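You operate a simulated robot arm through the tools that you are given. There is no shell and no other tool.

Carry out the task below with a simulated robot arm. There is one attempt and no reset: what you move stays moved.

Task
Brush grease on the bare patch of the 40 mm wheel.
Fine: the brush goes back where it stood and the tin ends shut. Set down upright: orange brush.

It is judged by the outcome, as a careful person would: the job done as asked, and still so three seconds after it is handed in. It fails if anything else is knocked over, pushed out of place, dropped, spilled or broken.

Robot
A 6-joint arm with a two-finger parallel gripper, fixed in place. Base frame: the origin is at the foot of the arm, x ahead of it, y to its left, z up; the work surface is at about z = 850. Units: mm, degrees, N and s.
With the tool pointing down near the work surface it reaches from about 260 to 680 mm from the base axis. Its first joint turns from -66.0 to 66.0 degrees. Payload 2.9 kg.
Tool frame: the origin (TCP) lies between the finger pads and is the grasp point; the fingertips stand 30 mm ahead of it; z points along the fingers, y is the line along which they close. The gripper opens to 110 mm. The fingers are 20 mm wide and 10 mm thick; the gripper's body (48 by 112 mm) begins 55 mm behind the TCP.
Orientation is that of the tool frame in the base frame, as a unit quaternion [x, y, z, w]. With the fingers straight down and closing along the base's y, the tool's x points along the base's -x, its y along +y and its z along -z.

Tools
- The arm moves only by the tool step_arm. Its argument "deltas" is a list that holds one entry, the list of rows, each a list of 7 numbers: the shift along the base's x, y, z in units of 40 mm (1.0 is 40 mm), then the turn, a rotation vector about the base's x, y, z in units of 5 degrees (1.0 is 5 degrees), then the gripper command, from -1 (fully open) to 1 (shut), values between in proportion. In form: [[[tx, ty, tz, rx, ry, rz, grip], ...]]. A call has 1 to 20 rows; each row shifts and turns the commanded pose from where the row before left it. A call with a number of a shift or a turn outside -1 to 1 is refused whole. A row lasts 0.2 s, in which the tool goes at most 50 mm and 8.6 degrees; a call with a longer step from one row to the next is refused whole, and so is a gripper value outside its range. A pose out of reach is approached as far as the arm can. The call stops where the force on the tool passes 40 N (or 10 N more than at its start, if that is more) or the arm is blocked; 0.2 s more then pass. Each finger travels about 108 mm/s and halts on what it meets, pressing with about 43 N; the grip force reading is that of the motor and also rises with nothing between the fingers. The clock runs only during rows and for 0.2 s after the last one: add rows that do not move to give the fingers time. It gives the time, the measured TCP pose, the force on the tool (base axes), the opening and the grip force at its end, in the units of the frame above (readings bear some noise), with the torque about the TCP (base axes, N m) and any sound that the robot's microphone picked up.
- Cameras (640 x 400 px; columns grow to the right, rows downward): "scene" is fixed at [78.5, 428.7, 1398.8]; the picture's right is [-0.77, -0.64, 0.00], its down [-0.29, 0.34, -0.89] and it looks along [0.57, -0.69, -0.45] (base axes); focal length 296 px, centre (320, 200). "wrist" rides on the gripper at [72, 17, -103] in the tool frame; the picture's right is [-0.23, 0.97, 0.00], its down [-0.76, -0.18, -0.62] and it looks along [-0.61, -0.14, 0.78] (tool axes); focal length 222 px, centre (320, 200). There is no depth. A picture from a camera that has moved, and an enlarged one, comes with that camera's place and axes in the base frame and with its lens.
- get_image(camera): a new picture of that camera. The clock stands still meanwhile.
- enlarge(camera, box): a new picture of the part [left, top, right, bottom] of that camera's present view, enlarged. The clock stands still meanwhile.
- finish_job(): hands the job in; it is judged then, once.

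Places have to be worked out from the pictures, the camera data and where the tool is seen. Open the gripper and draw the arm clear of the work before you hand the job in, unless the task says otherwise.

The tools are called after ">>>" as name(argument=value, ...) on one line, values as JSON. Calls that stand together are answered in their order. step_arm: Moves the arm, as the interface text tells. Its arguments: {"type":"object","properties":{"deltas":{"type":"array"}},"required":["deltas"]} The other tools are called the same way: get_image (camera) takes a picture; enlarge (camera, box) takes an enlarged picture of a part of a camera's view; finish_job () hands the job in.

At the start:

```text
time: 0.0
ee_pos: [372.7, 143.3, 1220.0]
tcp_rot: [0.0, 1.0, 0.0, 0.001]
ft_force: [0.3, -1.2, 0.7]
torque: [-0.01, 0.0, -0.01]
gripper_width: 109.8
gripper_force: 0.1
```

scene: 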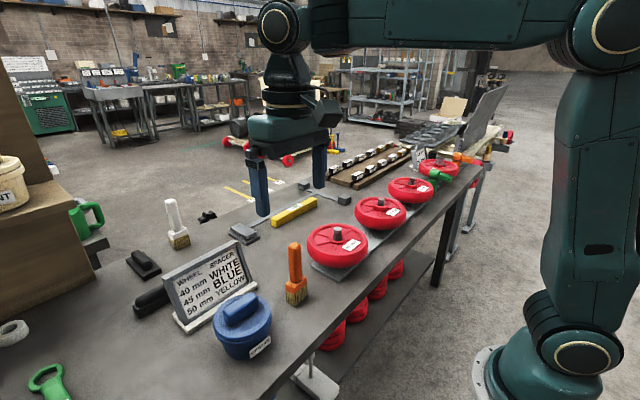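
wrist: 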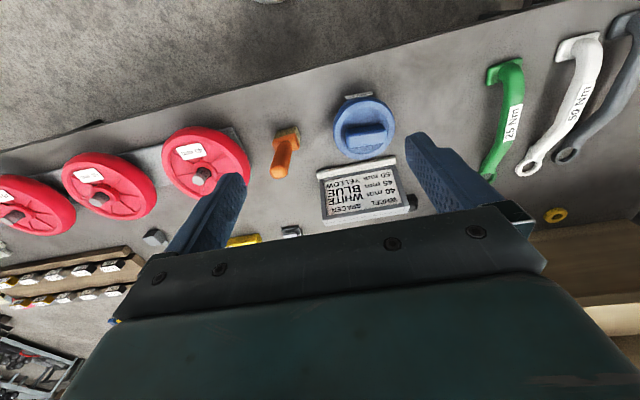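

The scene shows red wheels with labels, an orange brush standing, a blue tin with a lid, and a chart. I enlarge several areas to read the labels and find the bare patch.

>>> enlarge(camera="scene", box=[290, 140, 470, 280])

>>> enlarge(camera="scene", box=[140, 220, 320, 370])

>>> enlarge(camera="wrist", box=[0, 100, 260, 260])

>>> enlarge(camera="wrist", box=[220, 80, 440, 240])

```text
2.86 times, centred on (380, 210) of scene
camera zoom: at [78.5, 428.7, 1398.8], right [-0.77, -0.64, 0.0], down [-0.29, 0.34, -0.89], along [0.57, -0.69, -0.45], focal length 845 px, centre (149, 171)
```

zoom: 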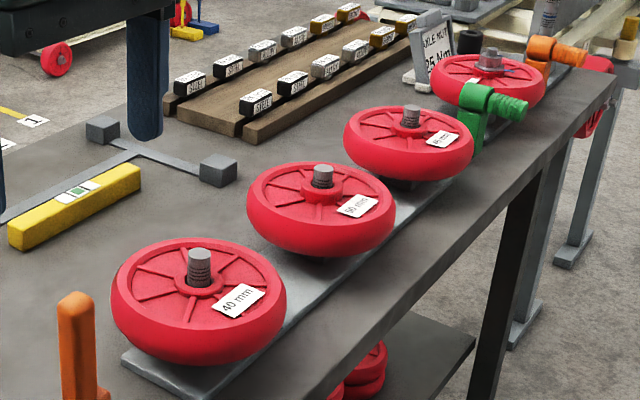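

```text
2.67 times, centred on (230, 295) of scene
camera zoom: at [78.5, 428.7, 1398.8], right [-0.77, -0.64, 0.0], down [-0.29, 0.34, -0.89], along [0.57, -0.69, -0.45], focal length 788 px, centre (560, -53)
```

zoom: 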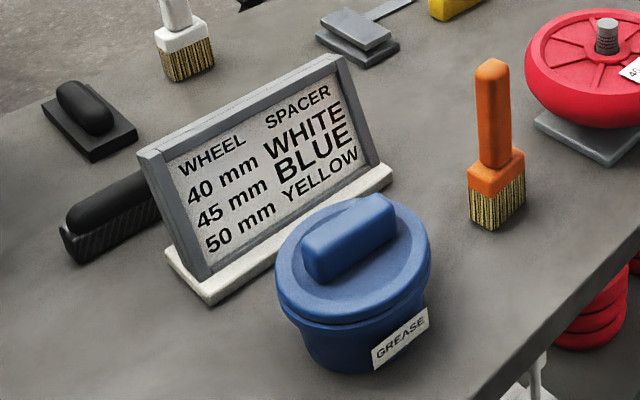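

```text
2.46 times, centred on (130, 180) of wrist
camera zoom: at [299.2, 159.2, 1324.6], right [0.23, 0.97, 0.0], down [0.76, -0.18, 0.62], along [0.61, -0.14, -0.78], focal length 547 px, centre (788, 249)
```

zoom: 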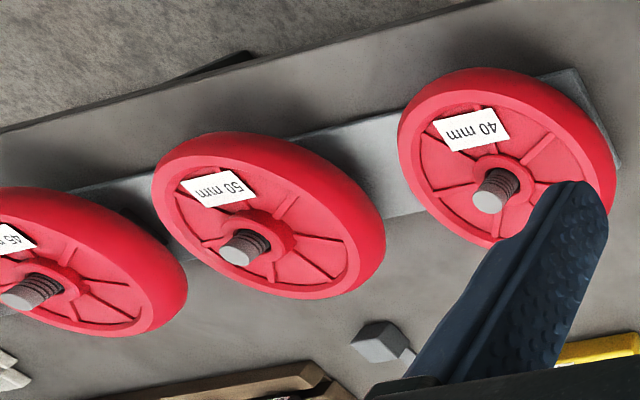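

```text
2.50 times, centred on (330, 160) of wrist
camera zoom: at [299.2, 159.2, 1324.6], right [0.23, 0.97, 0.0], down [0.76, -0.18, 0.62], along [0.61, -0.14, -0.78], focal length 555 px, centre (295, 300)
```

zoom: 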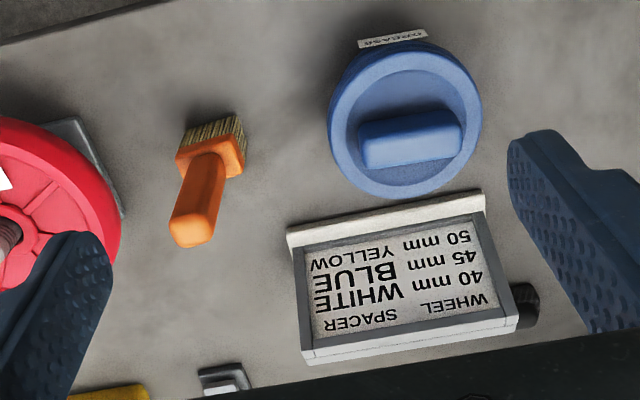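

The near wheel on the rail is labelled 40 mm. I take tighter enlargements of it to find the bare patch.

>>> enlarge(camera="scene", box=[300, 210, 380, 280])

>>> enlarge(camera="scene", box=[350, 185, 415, 240])

>>> enlarge(camera="wrist", box=[155, 115, 260, 215])

>>> enlarge(camera="scene", box=[400, 140, 500, 200])

>>> enlarge(camera="scene", box=[260, 230, 330, 320])

```text
5.71 times, centred on (340, 245) of scene
camera zoom: at [78.5, 428.7, 1398.8], right [-0.77, -0.64, 0.0], down [-0.29, 0.34, -0.89], along [0.57, -0.69, -0.45], focal length 1690 px, centre (206, -57)
```

zoom: 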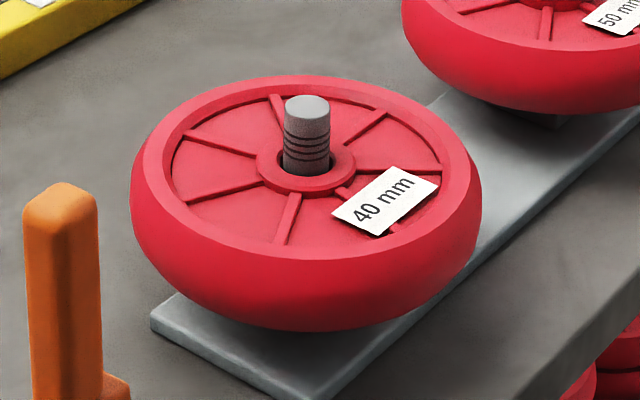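

```text
7.27 times, centred on (382, 212) of scene
camera zoom: at [78.5, 428.7, 1398.8], right [-0.77, -0.64, 0.0], down [-0.29, 0.34, -0.89], along [0.57, -0.69, -0.45], focal length 2150 px, centre (-134, 109)
```

zoom: 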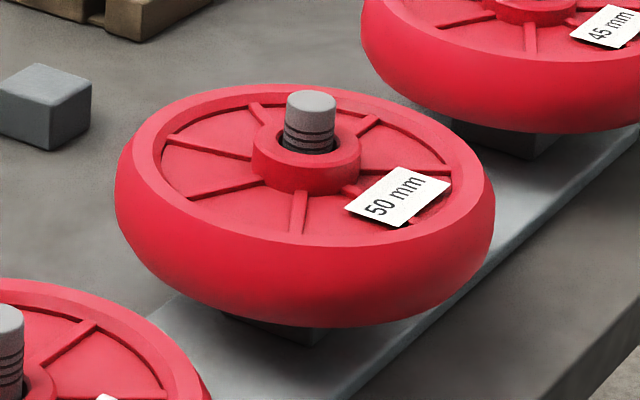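

```text
4.00 times, centred on (208, 165) of wrist
camera zoom: at [299.2, 159.2, 1324.6], right [0.23, 0.97, 0.0], down [0.76, -0.18, 0.62], along [0.61, -0.14, -0.78], focal length 888 px, centre (770, 340)
```

zoom: 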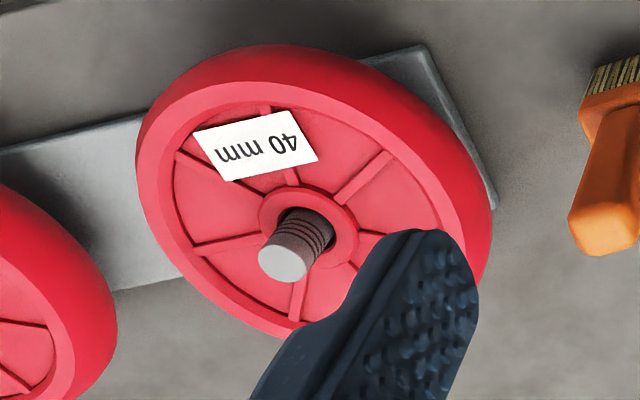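

```text
6.40 times, centred on (450, 170) of scene
camera zoom: at [78.5, 428.7, 1398.8], right [-0.77, -0.64, 0.0], down [-0.29, 0.34, -0.89], along [0.57, -0.69, -0.45], focal length 1892 px, centre (-512, 392)
```

zoom: 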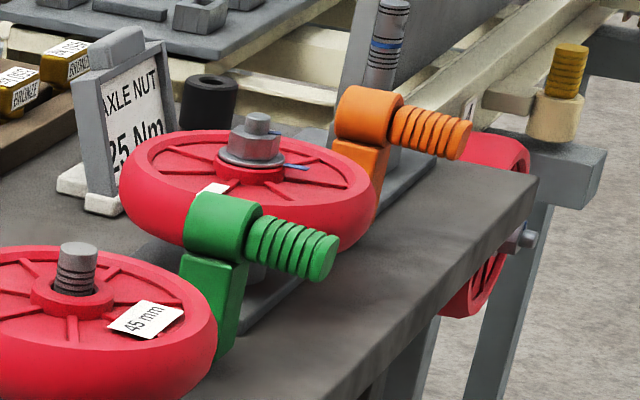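

```text
4.44 times, centred on (295, 275) of scene
camera zoom: at [78.5, 428.7, 1398.8], right [-0.77, -0.64, 0.0], down [-0.29, 0.34, -0.89], along [0.57, -0.69, -0.45], focal length 1314 px, centre (431, -133)
```

zoom: 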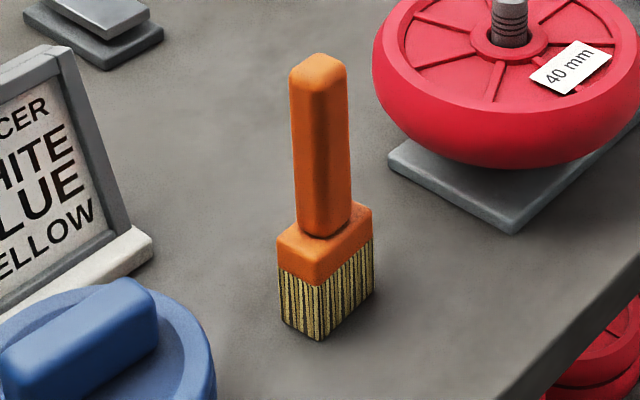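

No bare patch is clear yet from here; I bring the wrist camera over the 40 mm wheel (hub judged near x 474, y -120, top about z 973), staying high.

>>> step_arm(deltas=[[[0, -0.868, -0.357, 0, 0, 0, -1], [0, -0.868, -0.357, 0, 0, 0, -1], [0, -0.868, -0.357, 0, 0, 0, -1], [0, -0.868, -0.357, 0, 0, 0, -1], [0, -0.868, -0.357, 0, 0, 0, -1], [0, -0.868, -0.357, 0, 0, 0, -1], [0, -0.868, -0.357, 0, 0, 0, -1], [0, 0, 0, 0, 0, 0, -1]]])

```text
time: 1.8
ee_pos: [372.7, -99.6, 1118.5]
tcp_rot: [-0.001, 1.0, 0.0, 0.0]
ft_force: [0.0, -0.2, -0.1]
torque: [0.0, -0.01, -0.03]
gripper_width: 109.8
gripper_force: 0.1
```

The tool is at (373, -100, 1118); I look at the wheel with the wrist camera.

>>> get_image(camera="wrist")

>>> enlarge(camera="wrist", box=[240, 110, 400, 220])

>>> get_image(camera="scene")

```text
taken
camera wrist: at [300.2, -82.4, 1222.6], right [0.23, 0.97, 0.0], down [0.76, -0.18, 0.62], along [0.61, -0.14, -0.78], focal length 222 px, centre (320, 200)
```

wrist: 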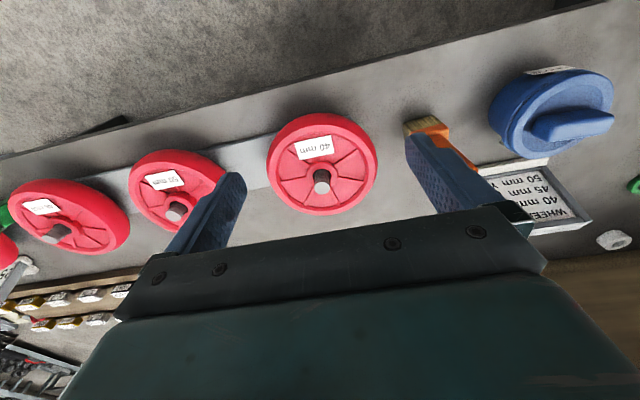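

```text
3.64 times, centred on (320, 165) of wrist
camera zoom: at [300.2, -82.4, 1222.6], right [0.23, 0.97, 0.0], down [0.76, -0.18, 0.62], along [0.61, -0.14, -0.78], focal length 808 px, centre (320, 327)
```

zoom: 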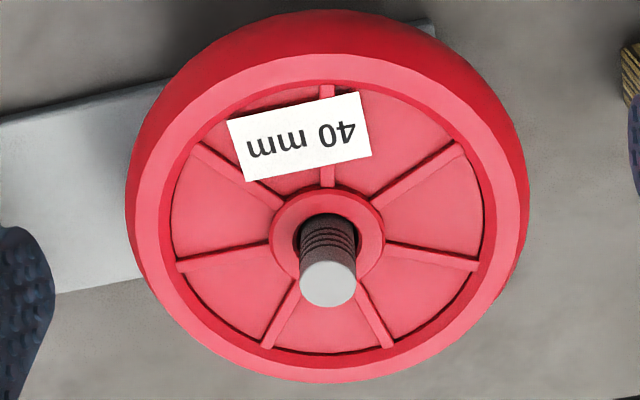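

```text
taken
```

scene: 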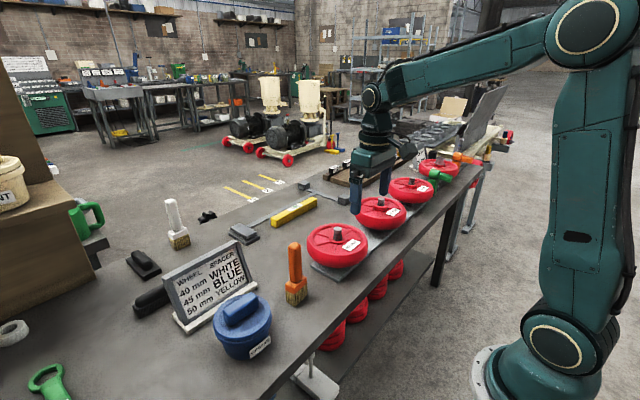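

The top face shows 7 even ribs and no obvious patch; I enlarge tighter on the hub and rim before looking at the far side.

>>> enlarge(camera="wrist", box=[290, 145, 355, 200])

>>> enlarge(camera="wrist", box=[125, 140, 235, 210])

>>> enlarge(camera="wrist", box=[0, 170, 140, 260])

>>> enlarge(camera="scene", box=[300, 255, 440, 355])

```text
7.27 times, centred on (322, 172) of wrist
camera zoom: at [300.2, -82.4, 1222.6], right [0.23, 0.97, 0.0], down [0.76, -0.18, 0.62], along [0.61, -0.14, -0.78], focal length 1615 px, centre (302, 400)
```

zoom: 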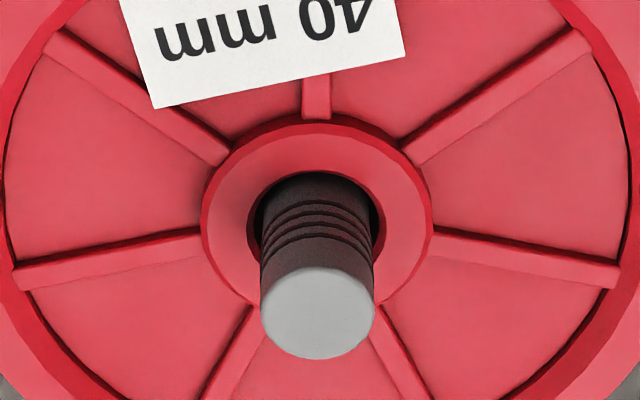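

```text
5.71 times, centred on (180, 175) of wrist
camera zoom: at [300.2, -82.4, 1222.6], right [0.23, 0.97, 0.0], down [0.76, -0.18, 0.62], along [0.61, -0.14, -0.78], focal length 1269 px, centre (1120, 343)
```

zoom: 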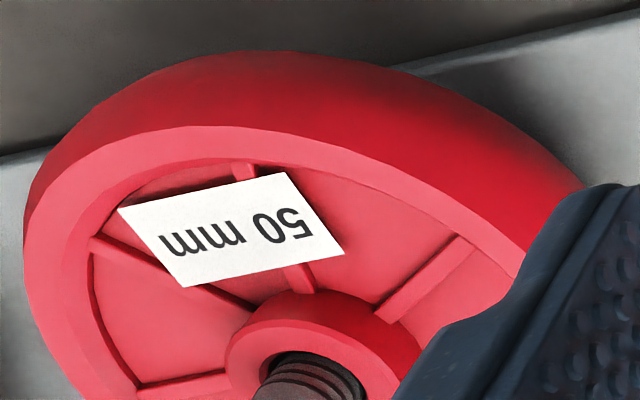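

```text
4.44 times, centred on (70, 215) of wrist
camera zoom: at [300.2, -82.4, 1222.6], right [0.23, 0.97, 0.0], down [0.76, -0.18, 0.62], along [0.61, -0.14, -0.78], focal length 987 px, centre (1431, 133)
```

zoom: 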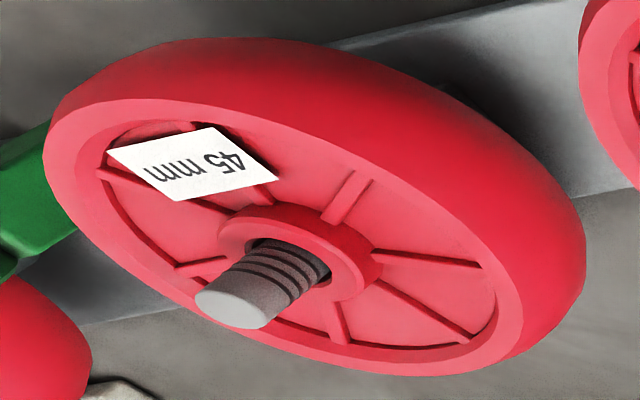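

```text
4.00 times, centred on (370, 305) of scene
camera zoom: at [78.5, 428.7, 1398.8], right [-0.77, -0.64, 0.0], down [-0.29, 0.34, -0.89], along [0.57, -0.69, -0.45], focal length 1183 px, centre (120, -220)
```

zoom: 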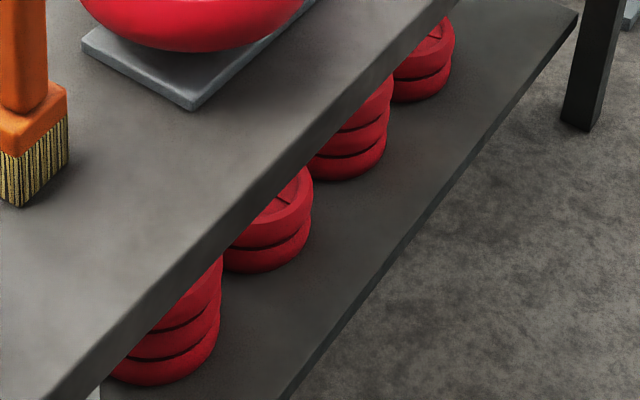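

No patch on the visible side, so it must be on the side facing away (+x / -y) of the tread. I rotate the tool about z while staying high to look at the wheel from the other side.

>>> step_arm(deltas=[[[0.13, -0.1, 0, 0, 0, 1, -1], [0.13, -0.1, 0, 0, 0, 1, -1], [0.13, -0.1, 0, 0, 0, 1, -1], [0.13, -0.1, 0, 0, 0, 1, -1], [0.13, -0.1, 0, 0, 0, 1, -1], [0.13, -0.1, 0, 0, 0, 1, -1], [0.13, -0.1, 0, 0, 0, 1, -1], [0.13, -0.1, 0, 0, 0, 1, -1], [0.13, -0.1, 0, 0, 0, 1, -1], [0.13, -0.1, 0, 0, 0, 1, -1], [0.13, -0.1, 0, 0, 0, 1, -1], [0.13, -0.1, 0, 0, 0, 1, -1], [0.13, -0.1, 0, 0, 0, 1, -1], [0.13, -0.1, 0, 0, 0, 1, -1], [0.13, -0.1, 0, 0, 0, 1, -1], [0.13, -0.1, 0, 0, 0, 1, -1], [0.13, -0.1, 0, 0, 0, 1, -1], [0.13, -0.1, 0, 0, 0, 1, -1]]])

>>> get_image(camera="wrist")

```text
time: 5.6
ee_pos: [465.6, -172.5, 1121.7]
tcp_rot: [0.708, -0.706, 0.0, 0.0]
ft_force: [0.0, -0.2, 0.1]
torque: [0.0, -0.03, -0.01]
gripper_width: 110.2
gripper_force: 0.0
```

```text
taken
camera wrist: at [449.2, -245.7, 1225.3], right [-0.97, 0.23, 0.0], down [0.18, 0.76, 0.62], along [0.14, 0.61, -0.78], focal length 222 px, centre (320, 200)
```

wrist: 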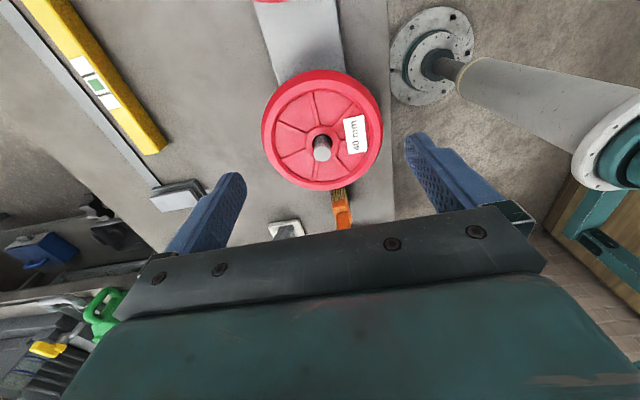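

>>> enlarge(camera="wrist", box=[245, 55, 405, 200])

```text
2.76 times, centred on (325, 128) of wrist
camera zoom: at [449.2, -245.7, 1225.3], right [-0.97, 0.23, 0.0], down [0.18, 0.76, 0.62], along [0.14, 0.61, -0.78], focal length 613 px, centre (306, 400)
```

zoom: 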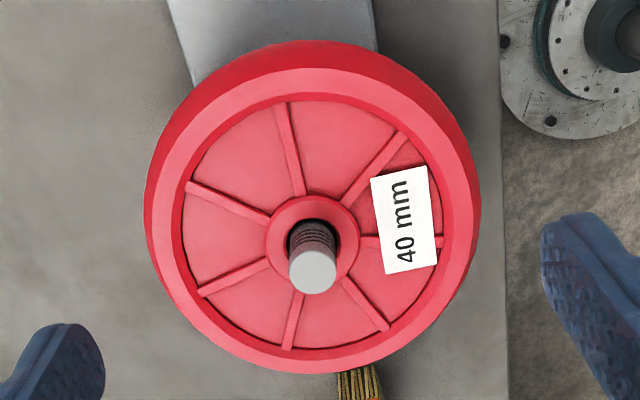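

The -y side has no patch visible either; I continue the rotation so the camera looks at the wheel's far (+x) side.

>>> step_arm(deltas=[[[0.2, 0.1, 0, 0, 0, 1, -1], [0.2, 0.1, 0, 0, 0, 1, -1], [0.2, 0.1, 0, 0, 0, 1, -1], [0.2, 0.1, 0, 0, 0, 1, -1], [0.2, 0.1, 0, 0, 0, 1, -1], [0.2, 0.1, 0, 0, 0, 1, -1], [0.2, 0.1, 0, 0, 0, 1, -1], [0.2, 0.1, 0, 0, 0, 1, -1], [0.2, 0.1, 0, 0, 0, 1, -1], [0.2, 0.1, 0, 0, 0, 1, -1], [0.2, 0.1, 0, 0, 0, 1, -1], [0.2, 0.1, 0, 0, 0, 1, -1]]])

>>> get_image(camera="wrist")

>>> get_image(camera="scene")

```text
time: 8.2
ee_pos: [562.2, -125.0, 1121.2]
tcp_rot: [0.966, -0.258, -0.001, 0.0]
ft_force: [-0.5, 0.1, -0.5]
torque: [0.04, 0.04, 0.01]
gripper_width: 110.1
gripper_force: 0.0
```

```text
taken
camera wrist: at [616.1, -175.7, 1224.6], right [-0.68, -0.73, 0.0], down [-0.57, 0.53, 0.62], along [-0.46, 0.43, -0.78], focal length 222 px, centre (320, 200)
```

wrist: 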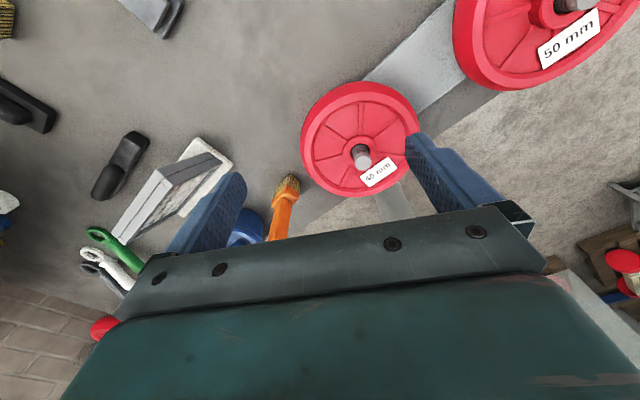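

```text
taken
```

scene: 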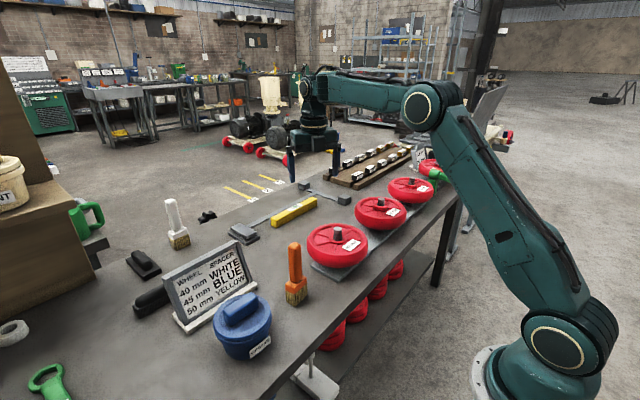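

>>> enlarge(camera="wrist", box=[285, 70, 435, 205])

>>> enlarge(camera="wrist", box=[330, 125, 400, 190])

```text
2.96 times, centred on (360, 138) of wrist
camera zoom: at [616.1, -175.7, 1224.6], right [-0.68, -0.73, 0.0], down [-0.57, 0.53, 0.62], along [-0.46, 0.43, -0.78], focal length 658 px, centre (202, 385)
```

zoom: 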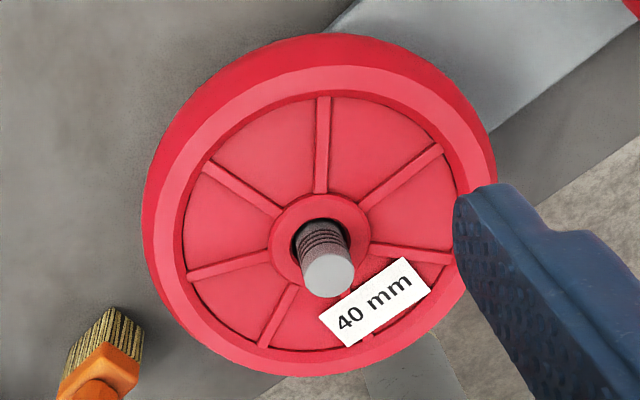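

```text
6.15 times, centred on (365, 158) of wrist
camera zoom: at [616.1, -175.7, 1224.6], right [-0.68, -0.73, 0.0], down [-0.57, 0.53, 0.62], along [-0.46, 0.43, -0.78], focal length 1367 px, centre (43, 462)
```

zoom: 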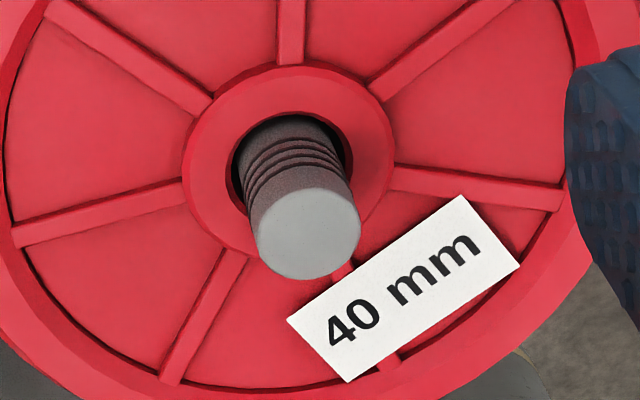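

Still nothing distinct on the top or tread. I finish the turn and go lower and further out (fingers beyond the wheel's edge) for a flatter look at the far side of the wheel.

>>> step_arm(deltas=[[[0.25, 0, 0, 0, 0, 1, -1], [0.25, 0, 0, 0, 0, 1, -1], [0.25, 0, 0, 0, 0, 1, -1], [0.25, 0, 0, 0, 0, 1, -1], [0.25, 0, 0, 0, 0, 1, -1], [0.25, 0, 0, 0, 0, 1, -1], [0, 0, -0.7, 0, 0, 0, -1], [0, 0, -0.7, 0, 0, 0, -1], [0, 0, -0.7, 0, 0, 0, -1], [0, 0, 0, 0, 0, 0, -1]]])

>>> get_image(camera="wrist")

>>> enlarge(camera="wrist", box=[220, 40, 420, 180])

```text
time: 10.4
ee_pos: [601.9, -116.8, 1021.1]
tcp_rot: [1.0, 0.001, 0.0, 0.0]
ft_force: [0.3, -0.5, 0.4]
torque: [0.01, -0.03, 0.03]
gripper_width: 109.9
gripper_force: 0.1
out of reach, approached as far as the arm can: row 5, 6
```

```text
taken
camera wrist: at [673.6, -134.4, 1124.9], right [-0.23, -0.97, 0.0], down [-0.76, 0.18, 0.62], along [-0.61, 0.14, -0.78], focal length 222 px, centre (320, 200)
```

wrist: 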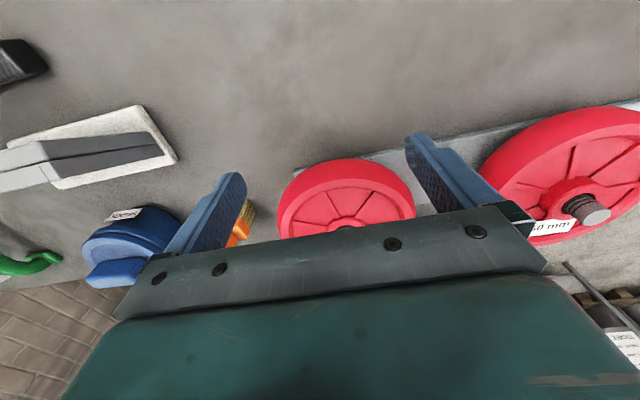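

```text
2.86 times, centred on (320, 110) of wrist
camera zoom: at [673.6, -134.4, 1124.9], right [-0.23, -0.97, 0.0], down [-0.76, 0.18, 0.62], along [-0.61, 0.14, -0.78], focal length 635 px, centre (320, 457)
```

zoom: 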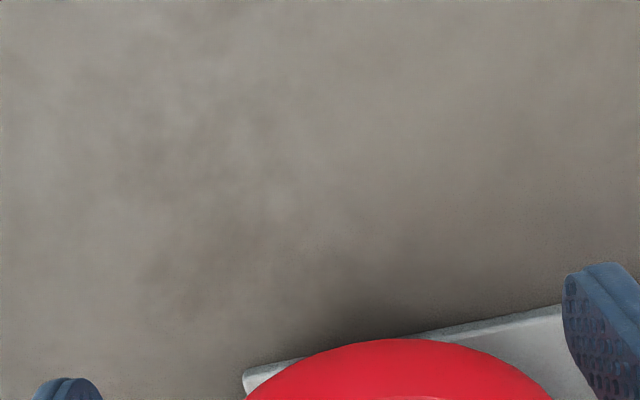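

>>> enlarge(camera="wrist", box=[265, 150, 425, 245])

>>> enlarge(camera="wrist", box=[470, 100, 640, 245])

>>> enlarge(camera="wrist", box=[70, 180, 260, 300])

```text
4.00 times, centred on (345, 198) of wrist
camera zoom: at [673.6, -134.4, 1124.9], right [-0.23, -0.97, 0.0], down [-0.76, 0.18, 0.62], along [-0.61, 0.14, -0.78], focal length 888 px, centre (220, 210)
```

zoom: 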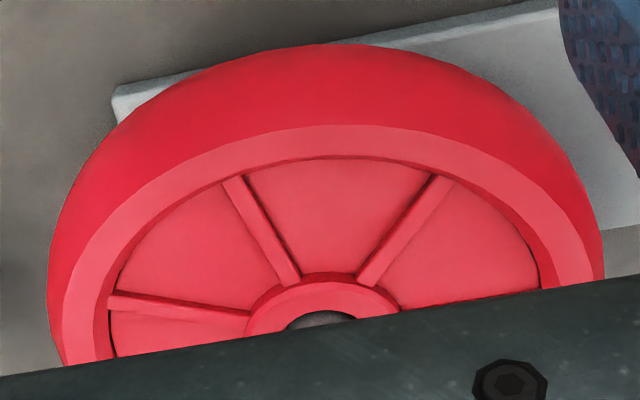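

```text
2.76 times, centred on (555, 172) of wrist
camera zoom: at [673.6, -134.4, 1124.9], right [-0.23, -0.97, 0.0], down [-0.76, 0.18, 0.62], along [-0.61, 0.14, -0.78], focal length 613 px, centre (-328, 276)
```

zoom: 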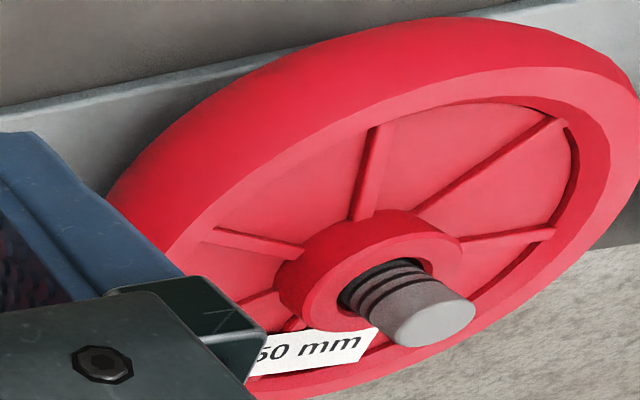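

```text
3.33 times, centred on (165, 240) of wrist
camera zoom: at [673.6, -134.4, 1124.9], right [-0.23, -0.97, 0.0], down [-0.76, 0.18, 0.62], along [-0.61, 0.14, -0.78], focal length 740 px, centre (837, 67)
```

zoom: 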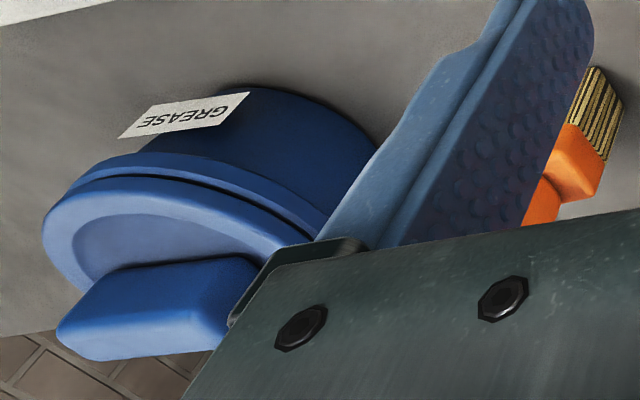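

No patch on the far tread. I use the fixed camera with very tight enlargements over the 40 mm wheel's face and tread, and compare with the 50 mm wheel.

>>> enlarge(camera="scene", box=[304, 218, 344, 248])

>>> enlarge(camera="scene", box=[332, 218, 372, 248])

>>> enlarge(camera="scene", box=[304, 240, 344, 270])

>>> enlarge(camera="scene", box=[332, 240, 372, 270])

```text
13.33 times, centred on (324, 233) of scene
camera zoom: at [78.5, 428.7, 1398.8], right [-0.77, -0.64, 0.0], down [-0.29, 0.34, -0.89], along [0.57, -0.69, -0.45], focal length 3942 px, centre (267, -240)
```

zoom: 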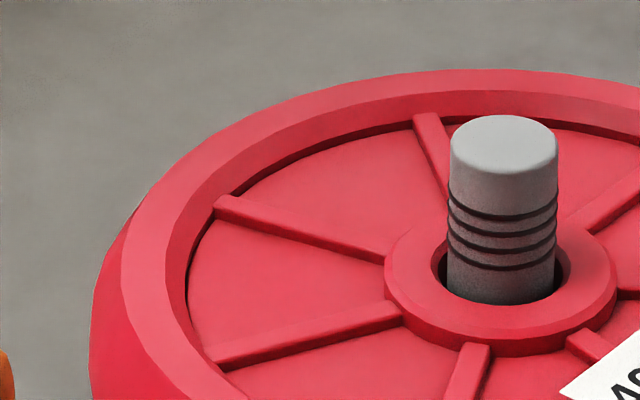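

```text
13.33 times, centred on (352, 233) of scene
camera zoom: at [78.5, 428.7, 1398.8], right [-0.77, -0.64, 0.0], down [-0.29, 0.34, -0.89], along [0.57, -0.69, -0.45], focal length 3942 px, centre (-107, -240)
```

zoom: 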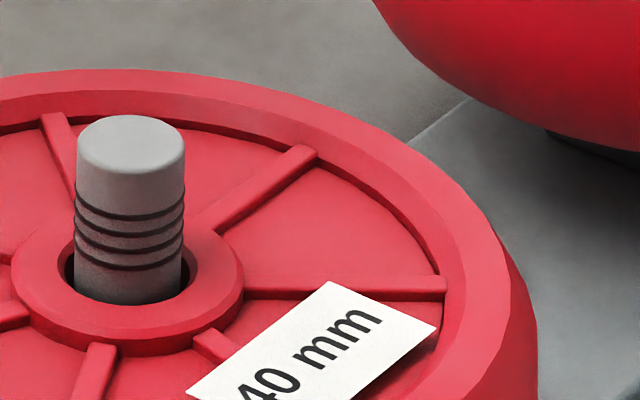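

```text
13.33 times, centred on (324, 255) of scene
camera zoom: at [78.5, 428.7, 1398.8], right [-0.77, -0.64, 0.0], down [-0.29, 0.34, -0.89], along [0.57, -0.69, -0.45], focal length 3942 px, centre (267, -533)
```

zoom: 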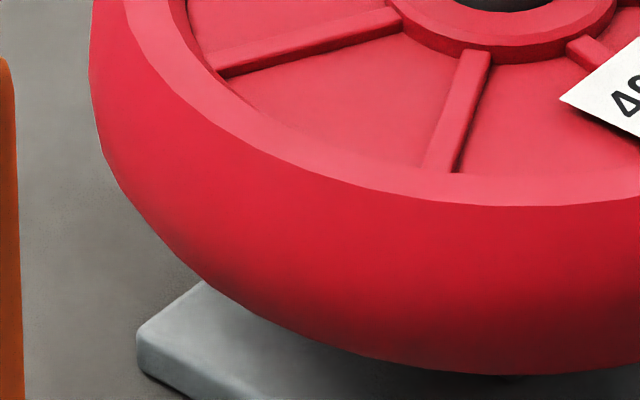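

```text
13.33 times, centred on (352, 255) of scene
camera zoom: at [78.5, 428.7, 1398.8], right [-0.77, -0.64, 0.0], down [-0.29, 0.34, -0.89], along [0.57, -0.69, -0.45], focal length 3942 px, centre (-107, -533)
```

zoom: 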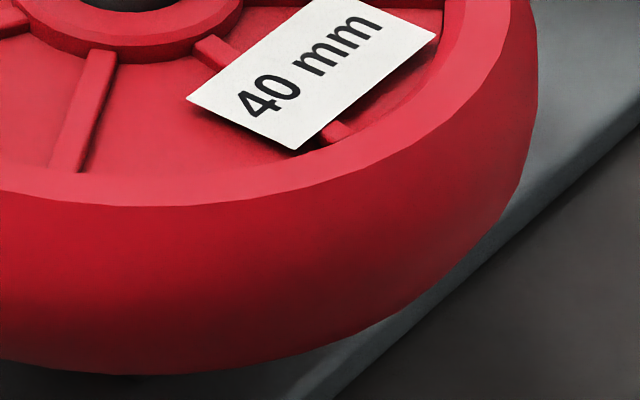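

The 40 mm wheel's surfaces look uniform; I compare with the 50 mm, 45 mm and the assembled wheel at the same magnification to see what differs.

>>> enlarge(camera="scene", box=[354, 192, 406, 232])

>>> enlarge(camera="scene", box=[386, 172, 438, 210])

>>> enlarge(camera="scene", box=[414, 152, 466, 190])

>>> enlarge(camera="scene", box=[150, 190, 320, 300])

>>> enlarge(camera="scene", box=[0, 300, 160, 400])

```text
10.00 times, centred on (380, 212) of scene
camera zoom: at [78.5, 428.7, 1398.8], right [-0.77, -0.64, 0.0], down [-0.29, 0.34, -0.89], along [0.57, -0.69, -0.45], focal length 2957 px, centre (-280, 80)
```

zoom: 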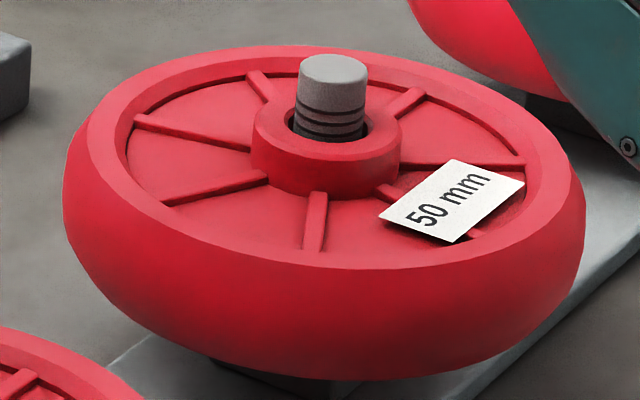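

```text
10.53 times, centred on (412, 191) of scene
camera zoom: at [78.5, 428.7, 1398.8], right [-0.77, -0.64, 0.0], down [-0.29, 0.34, -0.89], along [0.57, -0.69, -0.45], focal length 3112 px, centre (-648, 295)
```

zoom: 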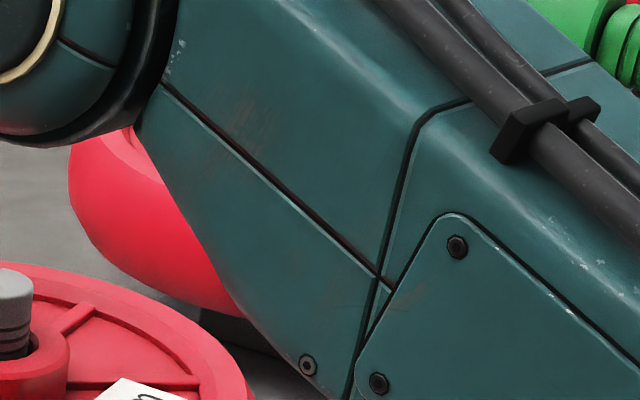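

```text
10.53 times, centred on (440, 171) of scene
camera zoom: at [78.5, 428.7, 1398.8], right [-0.77, -0.64, 0.0], down [-0.29, 0.34, -0.89], along [0.57, -0.69, -0.45], focal length 3112 px, centre (-943, 505)
```

zoom: 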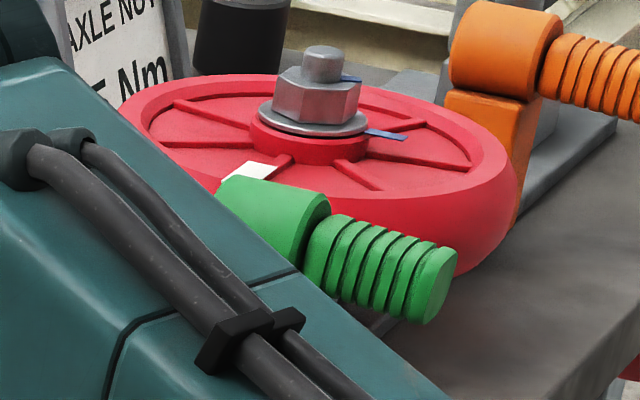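

```text
3.64 times, centred on (235, 245) of scene
camera zoom: at [78.5, 428.7, 1398.8], right [-0.77, -0.64, 0.0], down [-0.29, 0.34, -0.89], along [0.57, -0.69, -0.45], focal length 1075 px, centre (629, 36)
```

zoom: 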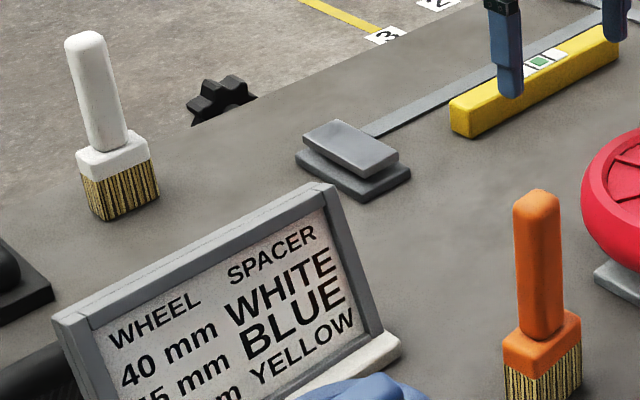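

```text
4.00 times, centred on (80, 350) of scene
camera zoom: at [78.5, 428.7, 1398.8], right [-0.77, -0.64, 0.0], down [-0.29, 0.34, -0.89], along [0.57, -0.69, -0.45], focal length 1183 px, centre (1280, -400)
```

zoom: 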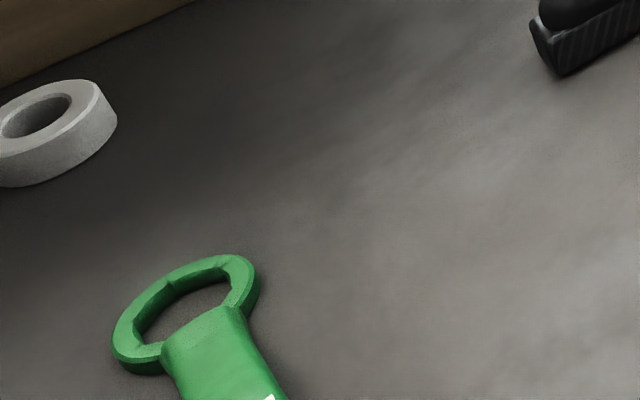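

All three wheels look alike on top. I go further out and lower (x 650, z 960, clear of the wheel and of the yellow bar at x about 765) for a flat look at the far tread.

>>> step_arm(deltas=[[[0.6, 0, -0.5, 0, 0, 0, -1], [0.6, 0, -0.5, 0, 0, 0, -1], [0, 0, -0.6, 0, 0, 0, -1], [0, 0, 0, 0, 0, 0, -1]]])

>>> get_image(camera="wrist")

>>> enlarge(camera="wrist", box=[250, 170, 430, 260])

```text
time: 11.4
ee_pos: [645.1, -118.0, 956.2]
tcp_rot: [1.0, 0.0, 0.0, 0.0]
ft_force: [0.0, 0.1, 0.4]
torque: [0.01, 0.01, -0.02]
gripper_width: 109.8
gripper_force: 0.0
```

```text
taken
camera wrist: at [718.9, -135.9, 1060.0], right [-0.23, -0.97, 0.0], down [-0.76, 0.18, 0.62], along [-0.61, 0.14, -0.78], focal length 222 px, centre (320, 200)
```

wrist: 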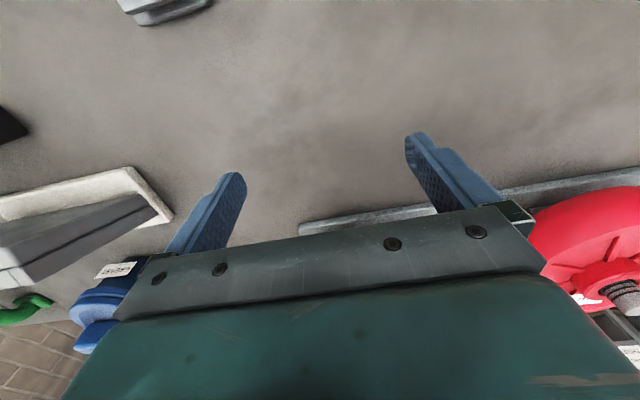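

```text
3.56 times, centred on (340, 215) of wrist
camera zoom: at [718.9, -135.9, 1060.0], right [-0.23, -0.97, 0.0], down [-0.76, 0.18, 0.62], along [-0.61, 0.14, -0.78], focal length 790 px, centre (249, 147)
```

zoom: 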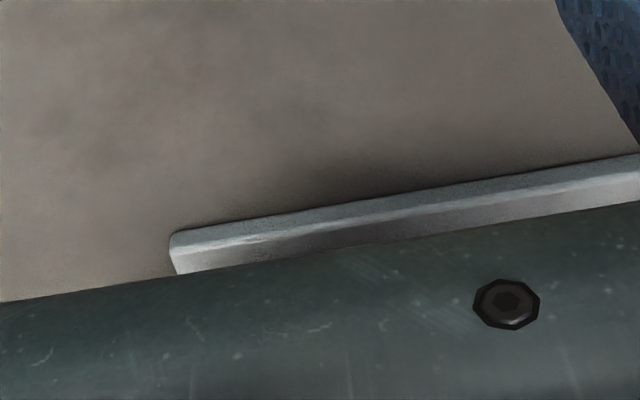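

The gripper body hides flatter views in this posture. I pull back a little and tilt the tool 25° so that the camera looks more level at the wheel's far tread.

>>> step_arm(deltas=[[[-0.8, 0, 0.2, 0, 0, 0, -1], [0, 0, 0, 0, 1, 0, -1], [0, 0, 0, 0, 1, 0, -1], [0, 0, 0, 0, 1, 0, -1], [0, 0, 0, 0, 1, 0, -1], [0, 0, 0, 0, 1, 0, -1], [0, 0, 0, 0, 0, 0, -1]]])

>>> get_image(camera="wrist")

>>> enlarge(camera="wrist", box=[230, 120, 430, 250])

```text
time: 13.0
ee_pos: [571.7, -112.1, 954.9]
tcp_rot: [0.977, 0.0, -0.215, 0.002]
ft_force: [1.1, 0.0, 0.1]
torque: [0.0, -0.02, 0.02]
gripper_width: 109.9
gripper_force: 0.0
out of reach, approached as far as the arm can: row 4, 5, 6
```

```text
taken
camera wrist: at [680.9, -127.7, 1019.1], right [-0.21, -0.97, 0.1], down [-0.43, 0.18, 0.89], along [-0.88, 0.14, -0.45], focal length 222 px, centre (320, 200)
```

wrist: 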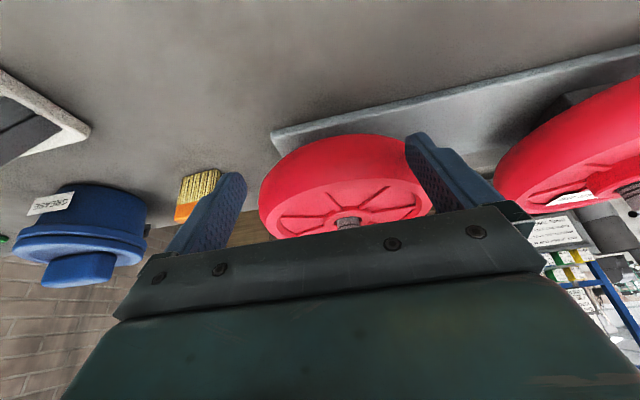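

```text
3.08 times, centred on (330, 185) of wrist
camera zoom: at [680.9, -127.7, 1019.1], right [-0.21, -0.97, 0.1], down [-0.43, 0.18, 0.89], along [-0.88, 0.14, -0.45], focal length 684 px, centre (289, 246)
```

zoom: 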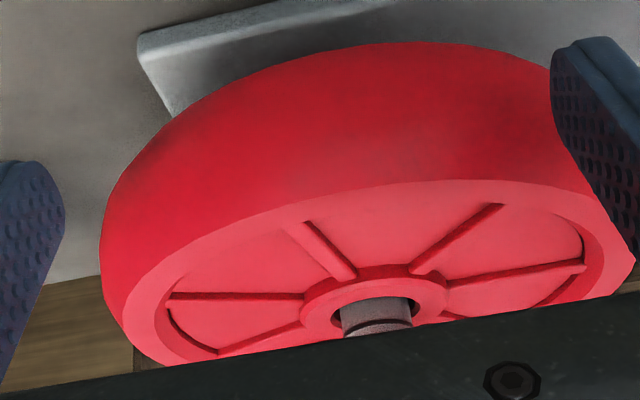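

The far tread is uniform as well. I zoom in hard on the axle, hub and the label's surroundings from this side and from the fixed camera.

>>> enlarge(camera="scene", box=[326, 222, 350, 240])

>>> enlarge(camera="wrist", box=[310, 185, 400, 235])

>>> enlarge(camera="scene", box=[336, 234, 366, 254])

```text
16.00 times, centred on (338, 231) of scene
camera zoom: at [78.5, 428.7, 1398.8], right [-0.77, -0.64, 0.0], down [-0.29, 0.34, -0.89], along [0.57, -0.69, -0.45], focal length 4731 px, centre (32, -296)
```

zoom: 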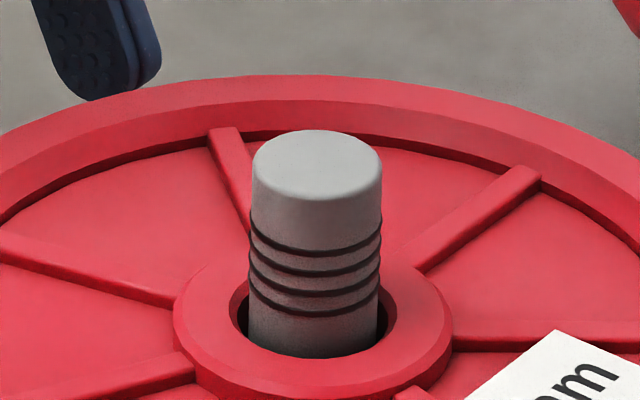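

```text
7.11 times, centred on (355, 210) of wrist
camera zoom: at [680.9, -127.7, 1019.1], right [-0.21, -0.97, 0.1], down [-0.43, 0.18, 0.89], along [-0.88, 0.14, -0.45], focal length 1580 px, centre (71, 129)
```

zoom: 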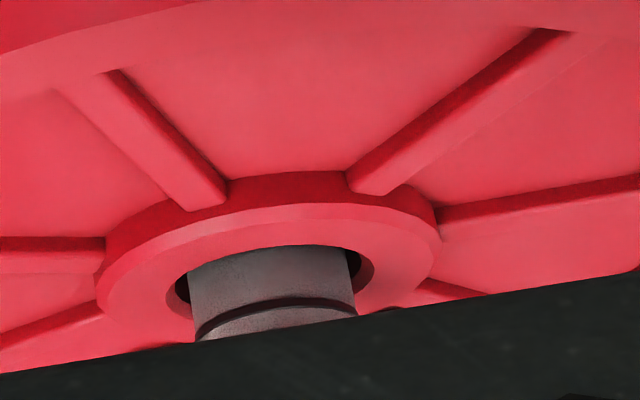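

```text
16.00 times, centred on (351, 244) of scene
camera zoom: at [78.5, 428.7, 1398.8], right [-0.77, -0.64, 0.0], down [-0.29, 0.34, -0.89], along [0.57, -0.69, -0.45], focal length 4731 px, centre (-176, -504)
```

zoom: 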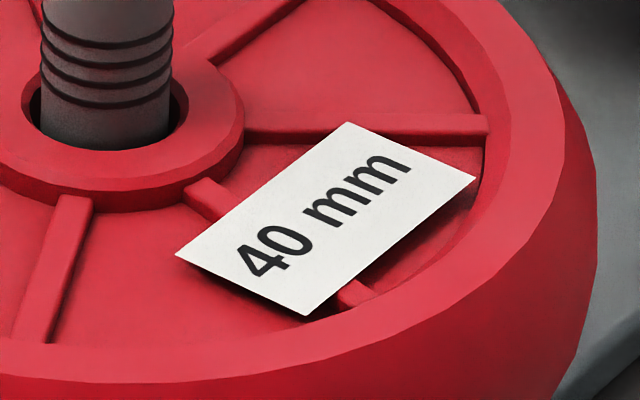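

Nothing is marked on these surfaces either. I untilt and rise, then take a close straight look down on the wheel from above before deciding.

>>> step_arm(deltas=[[[0, 0, 0.8, 0, 0, 0, -1], [0, 0, 0.8, 0, 0, 0, -1], [0, 0, 0.6, 0, -1, 0, -1], [0, 0, 0.2, 0, -1, 0, -1], [0, 0, 0, 0, -1, 0, -1], [0, 0, 0, 0, -1, 0, -1], [0, 0, 0, 0, -1, 0, -1], [0, 0, 0, 0, 0, 0, -1]]])

>>> get_image(camera="wrist")

```text
time: 14.8
ee_pos: [576.5, -114.4, 1056.7]
tcp_rot: [1.0, 0.0, -0.001, -0.001]
ft_force: [-0.4, 0.3, 1.4]
torque: [0.03, 0.02, 0.0]
gripper_width: 109.9
gripper_force: 0.1
out of reach, approached as far as the arm can: row 1, 2, 6, 7
```

```text
taken
camera wrist: at [650.1, -131.7, 1160.4], right [-0.23, -0.97, 0.0], down [-0.76, 0.18, 0.63], along [-0.61, 0.14, -0.78], focal length 222 px, centre (320, 200)
```

wrist: 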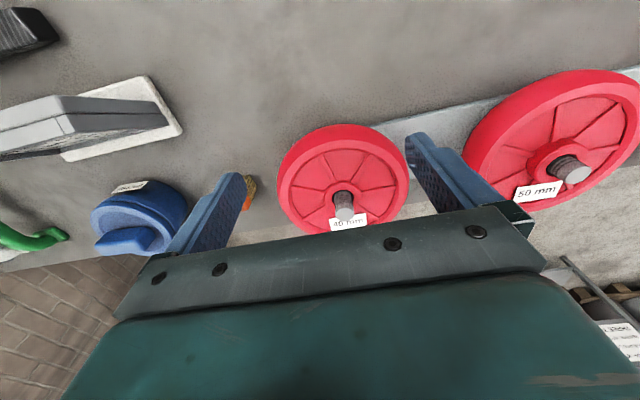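

I judge the brush upright at about (470, 45), top z about 1012, and the tin's lid knob at about (461, 202, 965). I go above the tin, turning back 90°, to look at the lid and later the grease itself.

>>> step_arm(deltas=[[[-0.5, 0, 0.9, 0, 0, 0, -1], [-0.5, 0, 0.9, 0, 0, 0, -1], [-0.1, 0.3, 0, 0, 0, -1, -1], [-0.1, 0.3, 0, 0, 0, -1, -1], [-0.1, 0.35, 0, 0, 0, -1, -1], [-0.1, 0.35, 0, 0, 0, -1, -1], [-0.1, 0.35, 0, 0, 0, -1, -1], [-0.1, 0.35, 0, 0, 0, -1, -1], [-0.1, 0.35, 0, 0, 0, -1, -1], [-0.1, 0.35, 0, 0, 0, -1, -1], [-0.1, 0.35, 0, 0, 0, -1, -1], [-0.1, 0.35, 0, 0, 0, -1, -1], [-0.1, 0.35, 0, 0, 0, -1, -1], [-0.1, 0.35, 0, 0, 0, -1, -1], [-0.1, 0.35, 0, 0, 0, -1, -1], [-0.1, 0.35, 0, 0, 0, -1, -1], [-0.1, 0.35, 0, 0, 0, -1, -1], [-0.1, 0.35, 0, 0, 0, -1, -1], [-0.1, 0.35, 0, 0, 0, -1, -1], [-0.1, 0.35, 0, 0, 0, -1, -1]]])

>>> get_image(camera="wrist")

>>> get_image(camera="scene")

```text
time: 19.0
ee_pos: [493.6, 134.1, 1157.7]
tcp_rot: [-0.706, 0.708, 0.001, -0.002]
ft_force: [-0.3, 0.6, -0.1]
torque: [-0.01, 0.03, -0.02]
gripper_width: 109.7
gripper_force: 0.1
out of reach, approached as far as the arm can: row 5, 6, 7, 8, 9, 11, 13, 15, 17
```

```text
taken
camera wrist: at [477.8, 60.3, 1261.7], right [-0.97, 0.23, 0.0], down [0.18, 0.76, 0.62], along [0.14, 0.61, -0.78], focal length 222 px, centre (320, 200)
```

wrist: 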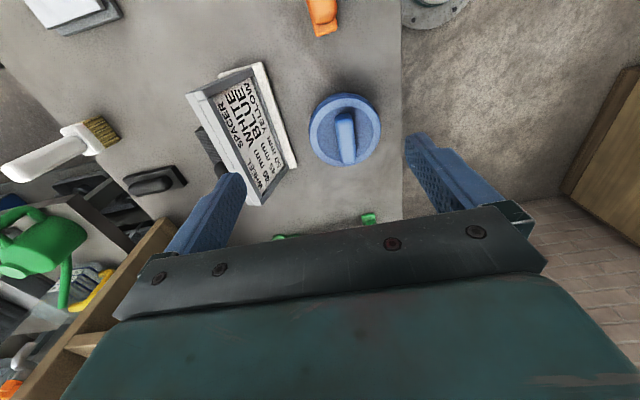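

```text
taken
```

scene: 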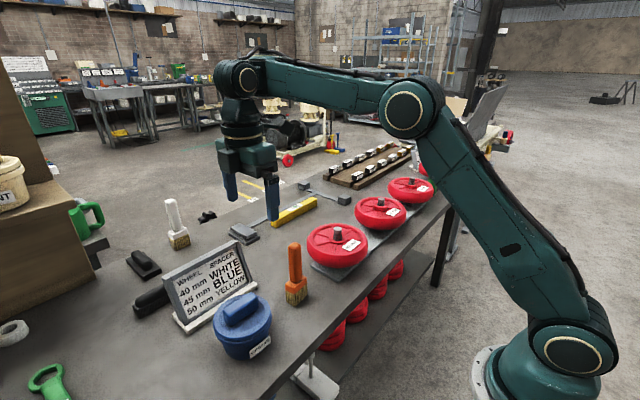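

I enlarge the tin from above to get the knob's place and orientation.

>>> enlarge(camera="wrist", box=[290, 75, 400, 185])

>>> enlarge(camera="scene", box=[200, 280, 285, 365])

```text
3.64 times, centred on (345, 130) of wrist
camera zoom: at [477.8, 60.3, 1261.7], right [-0.97, 0.23, 0.0], down [0.18, 0.76, 0.62], along [0.14, 0.61, -0.78], focal length 808 px, centre (229, 454)
```

zoom: 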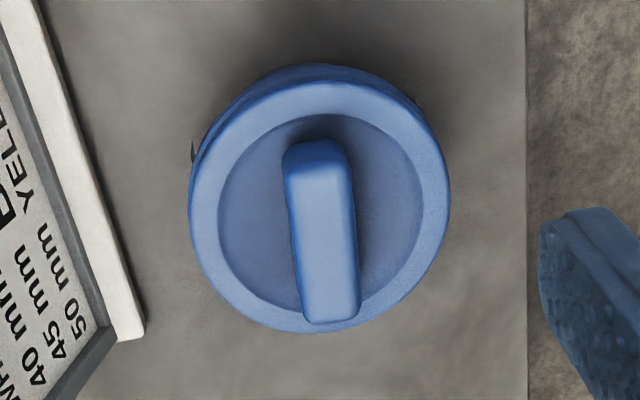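

```text
4.71 times, centred on (242, 322) of scene
camera zoom: at [78.5, 428.7, 1398.8], right [-0.77, -0.64, 0.0], down [-0.29, 0.34, -0.89], along [0.57, -0.69, -0.45], focal length 1391 px, centre (685, -376)
```

zoom: 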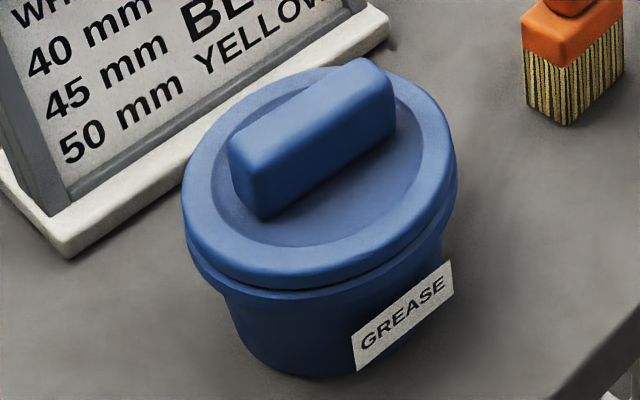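

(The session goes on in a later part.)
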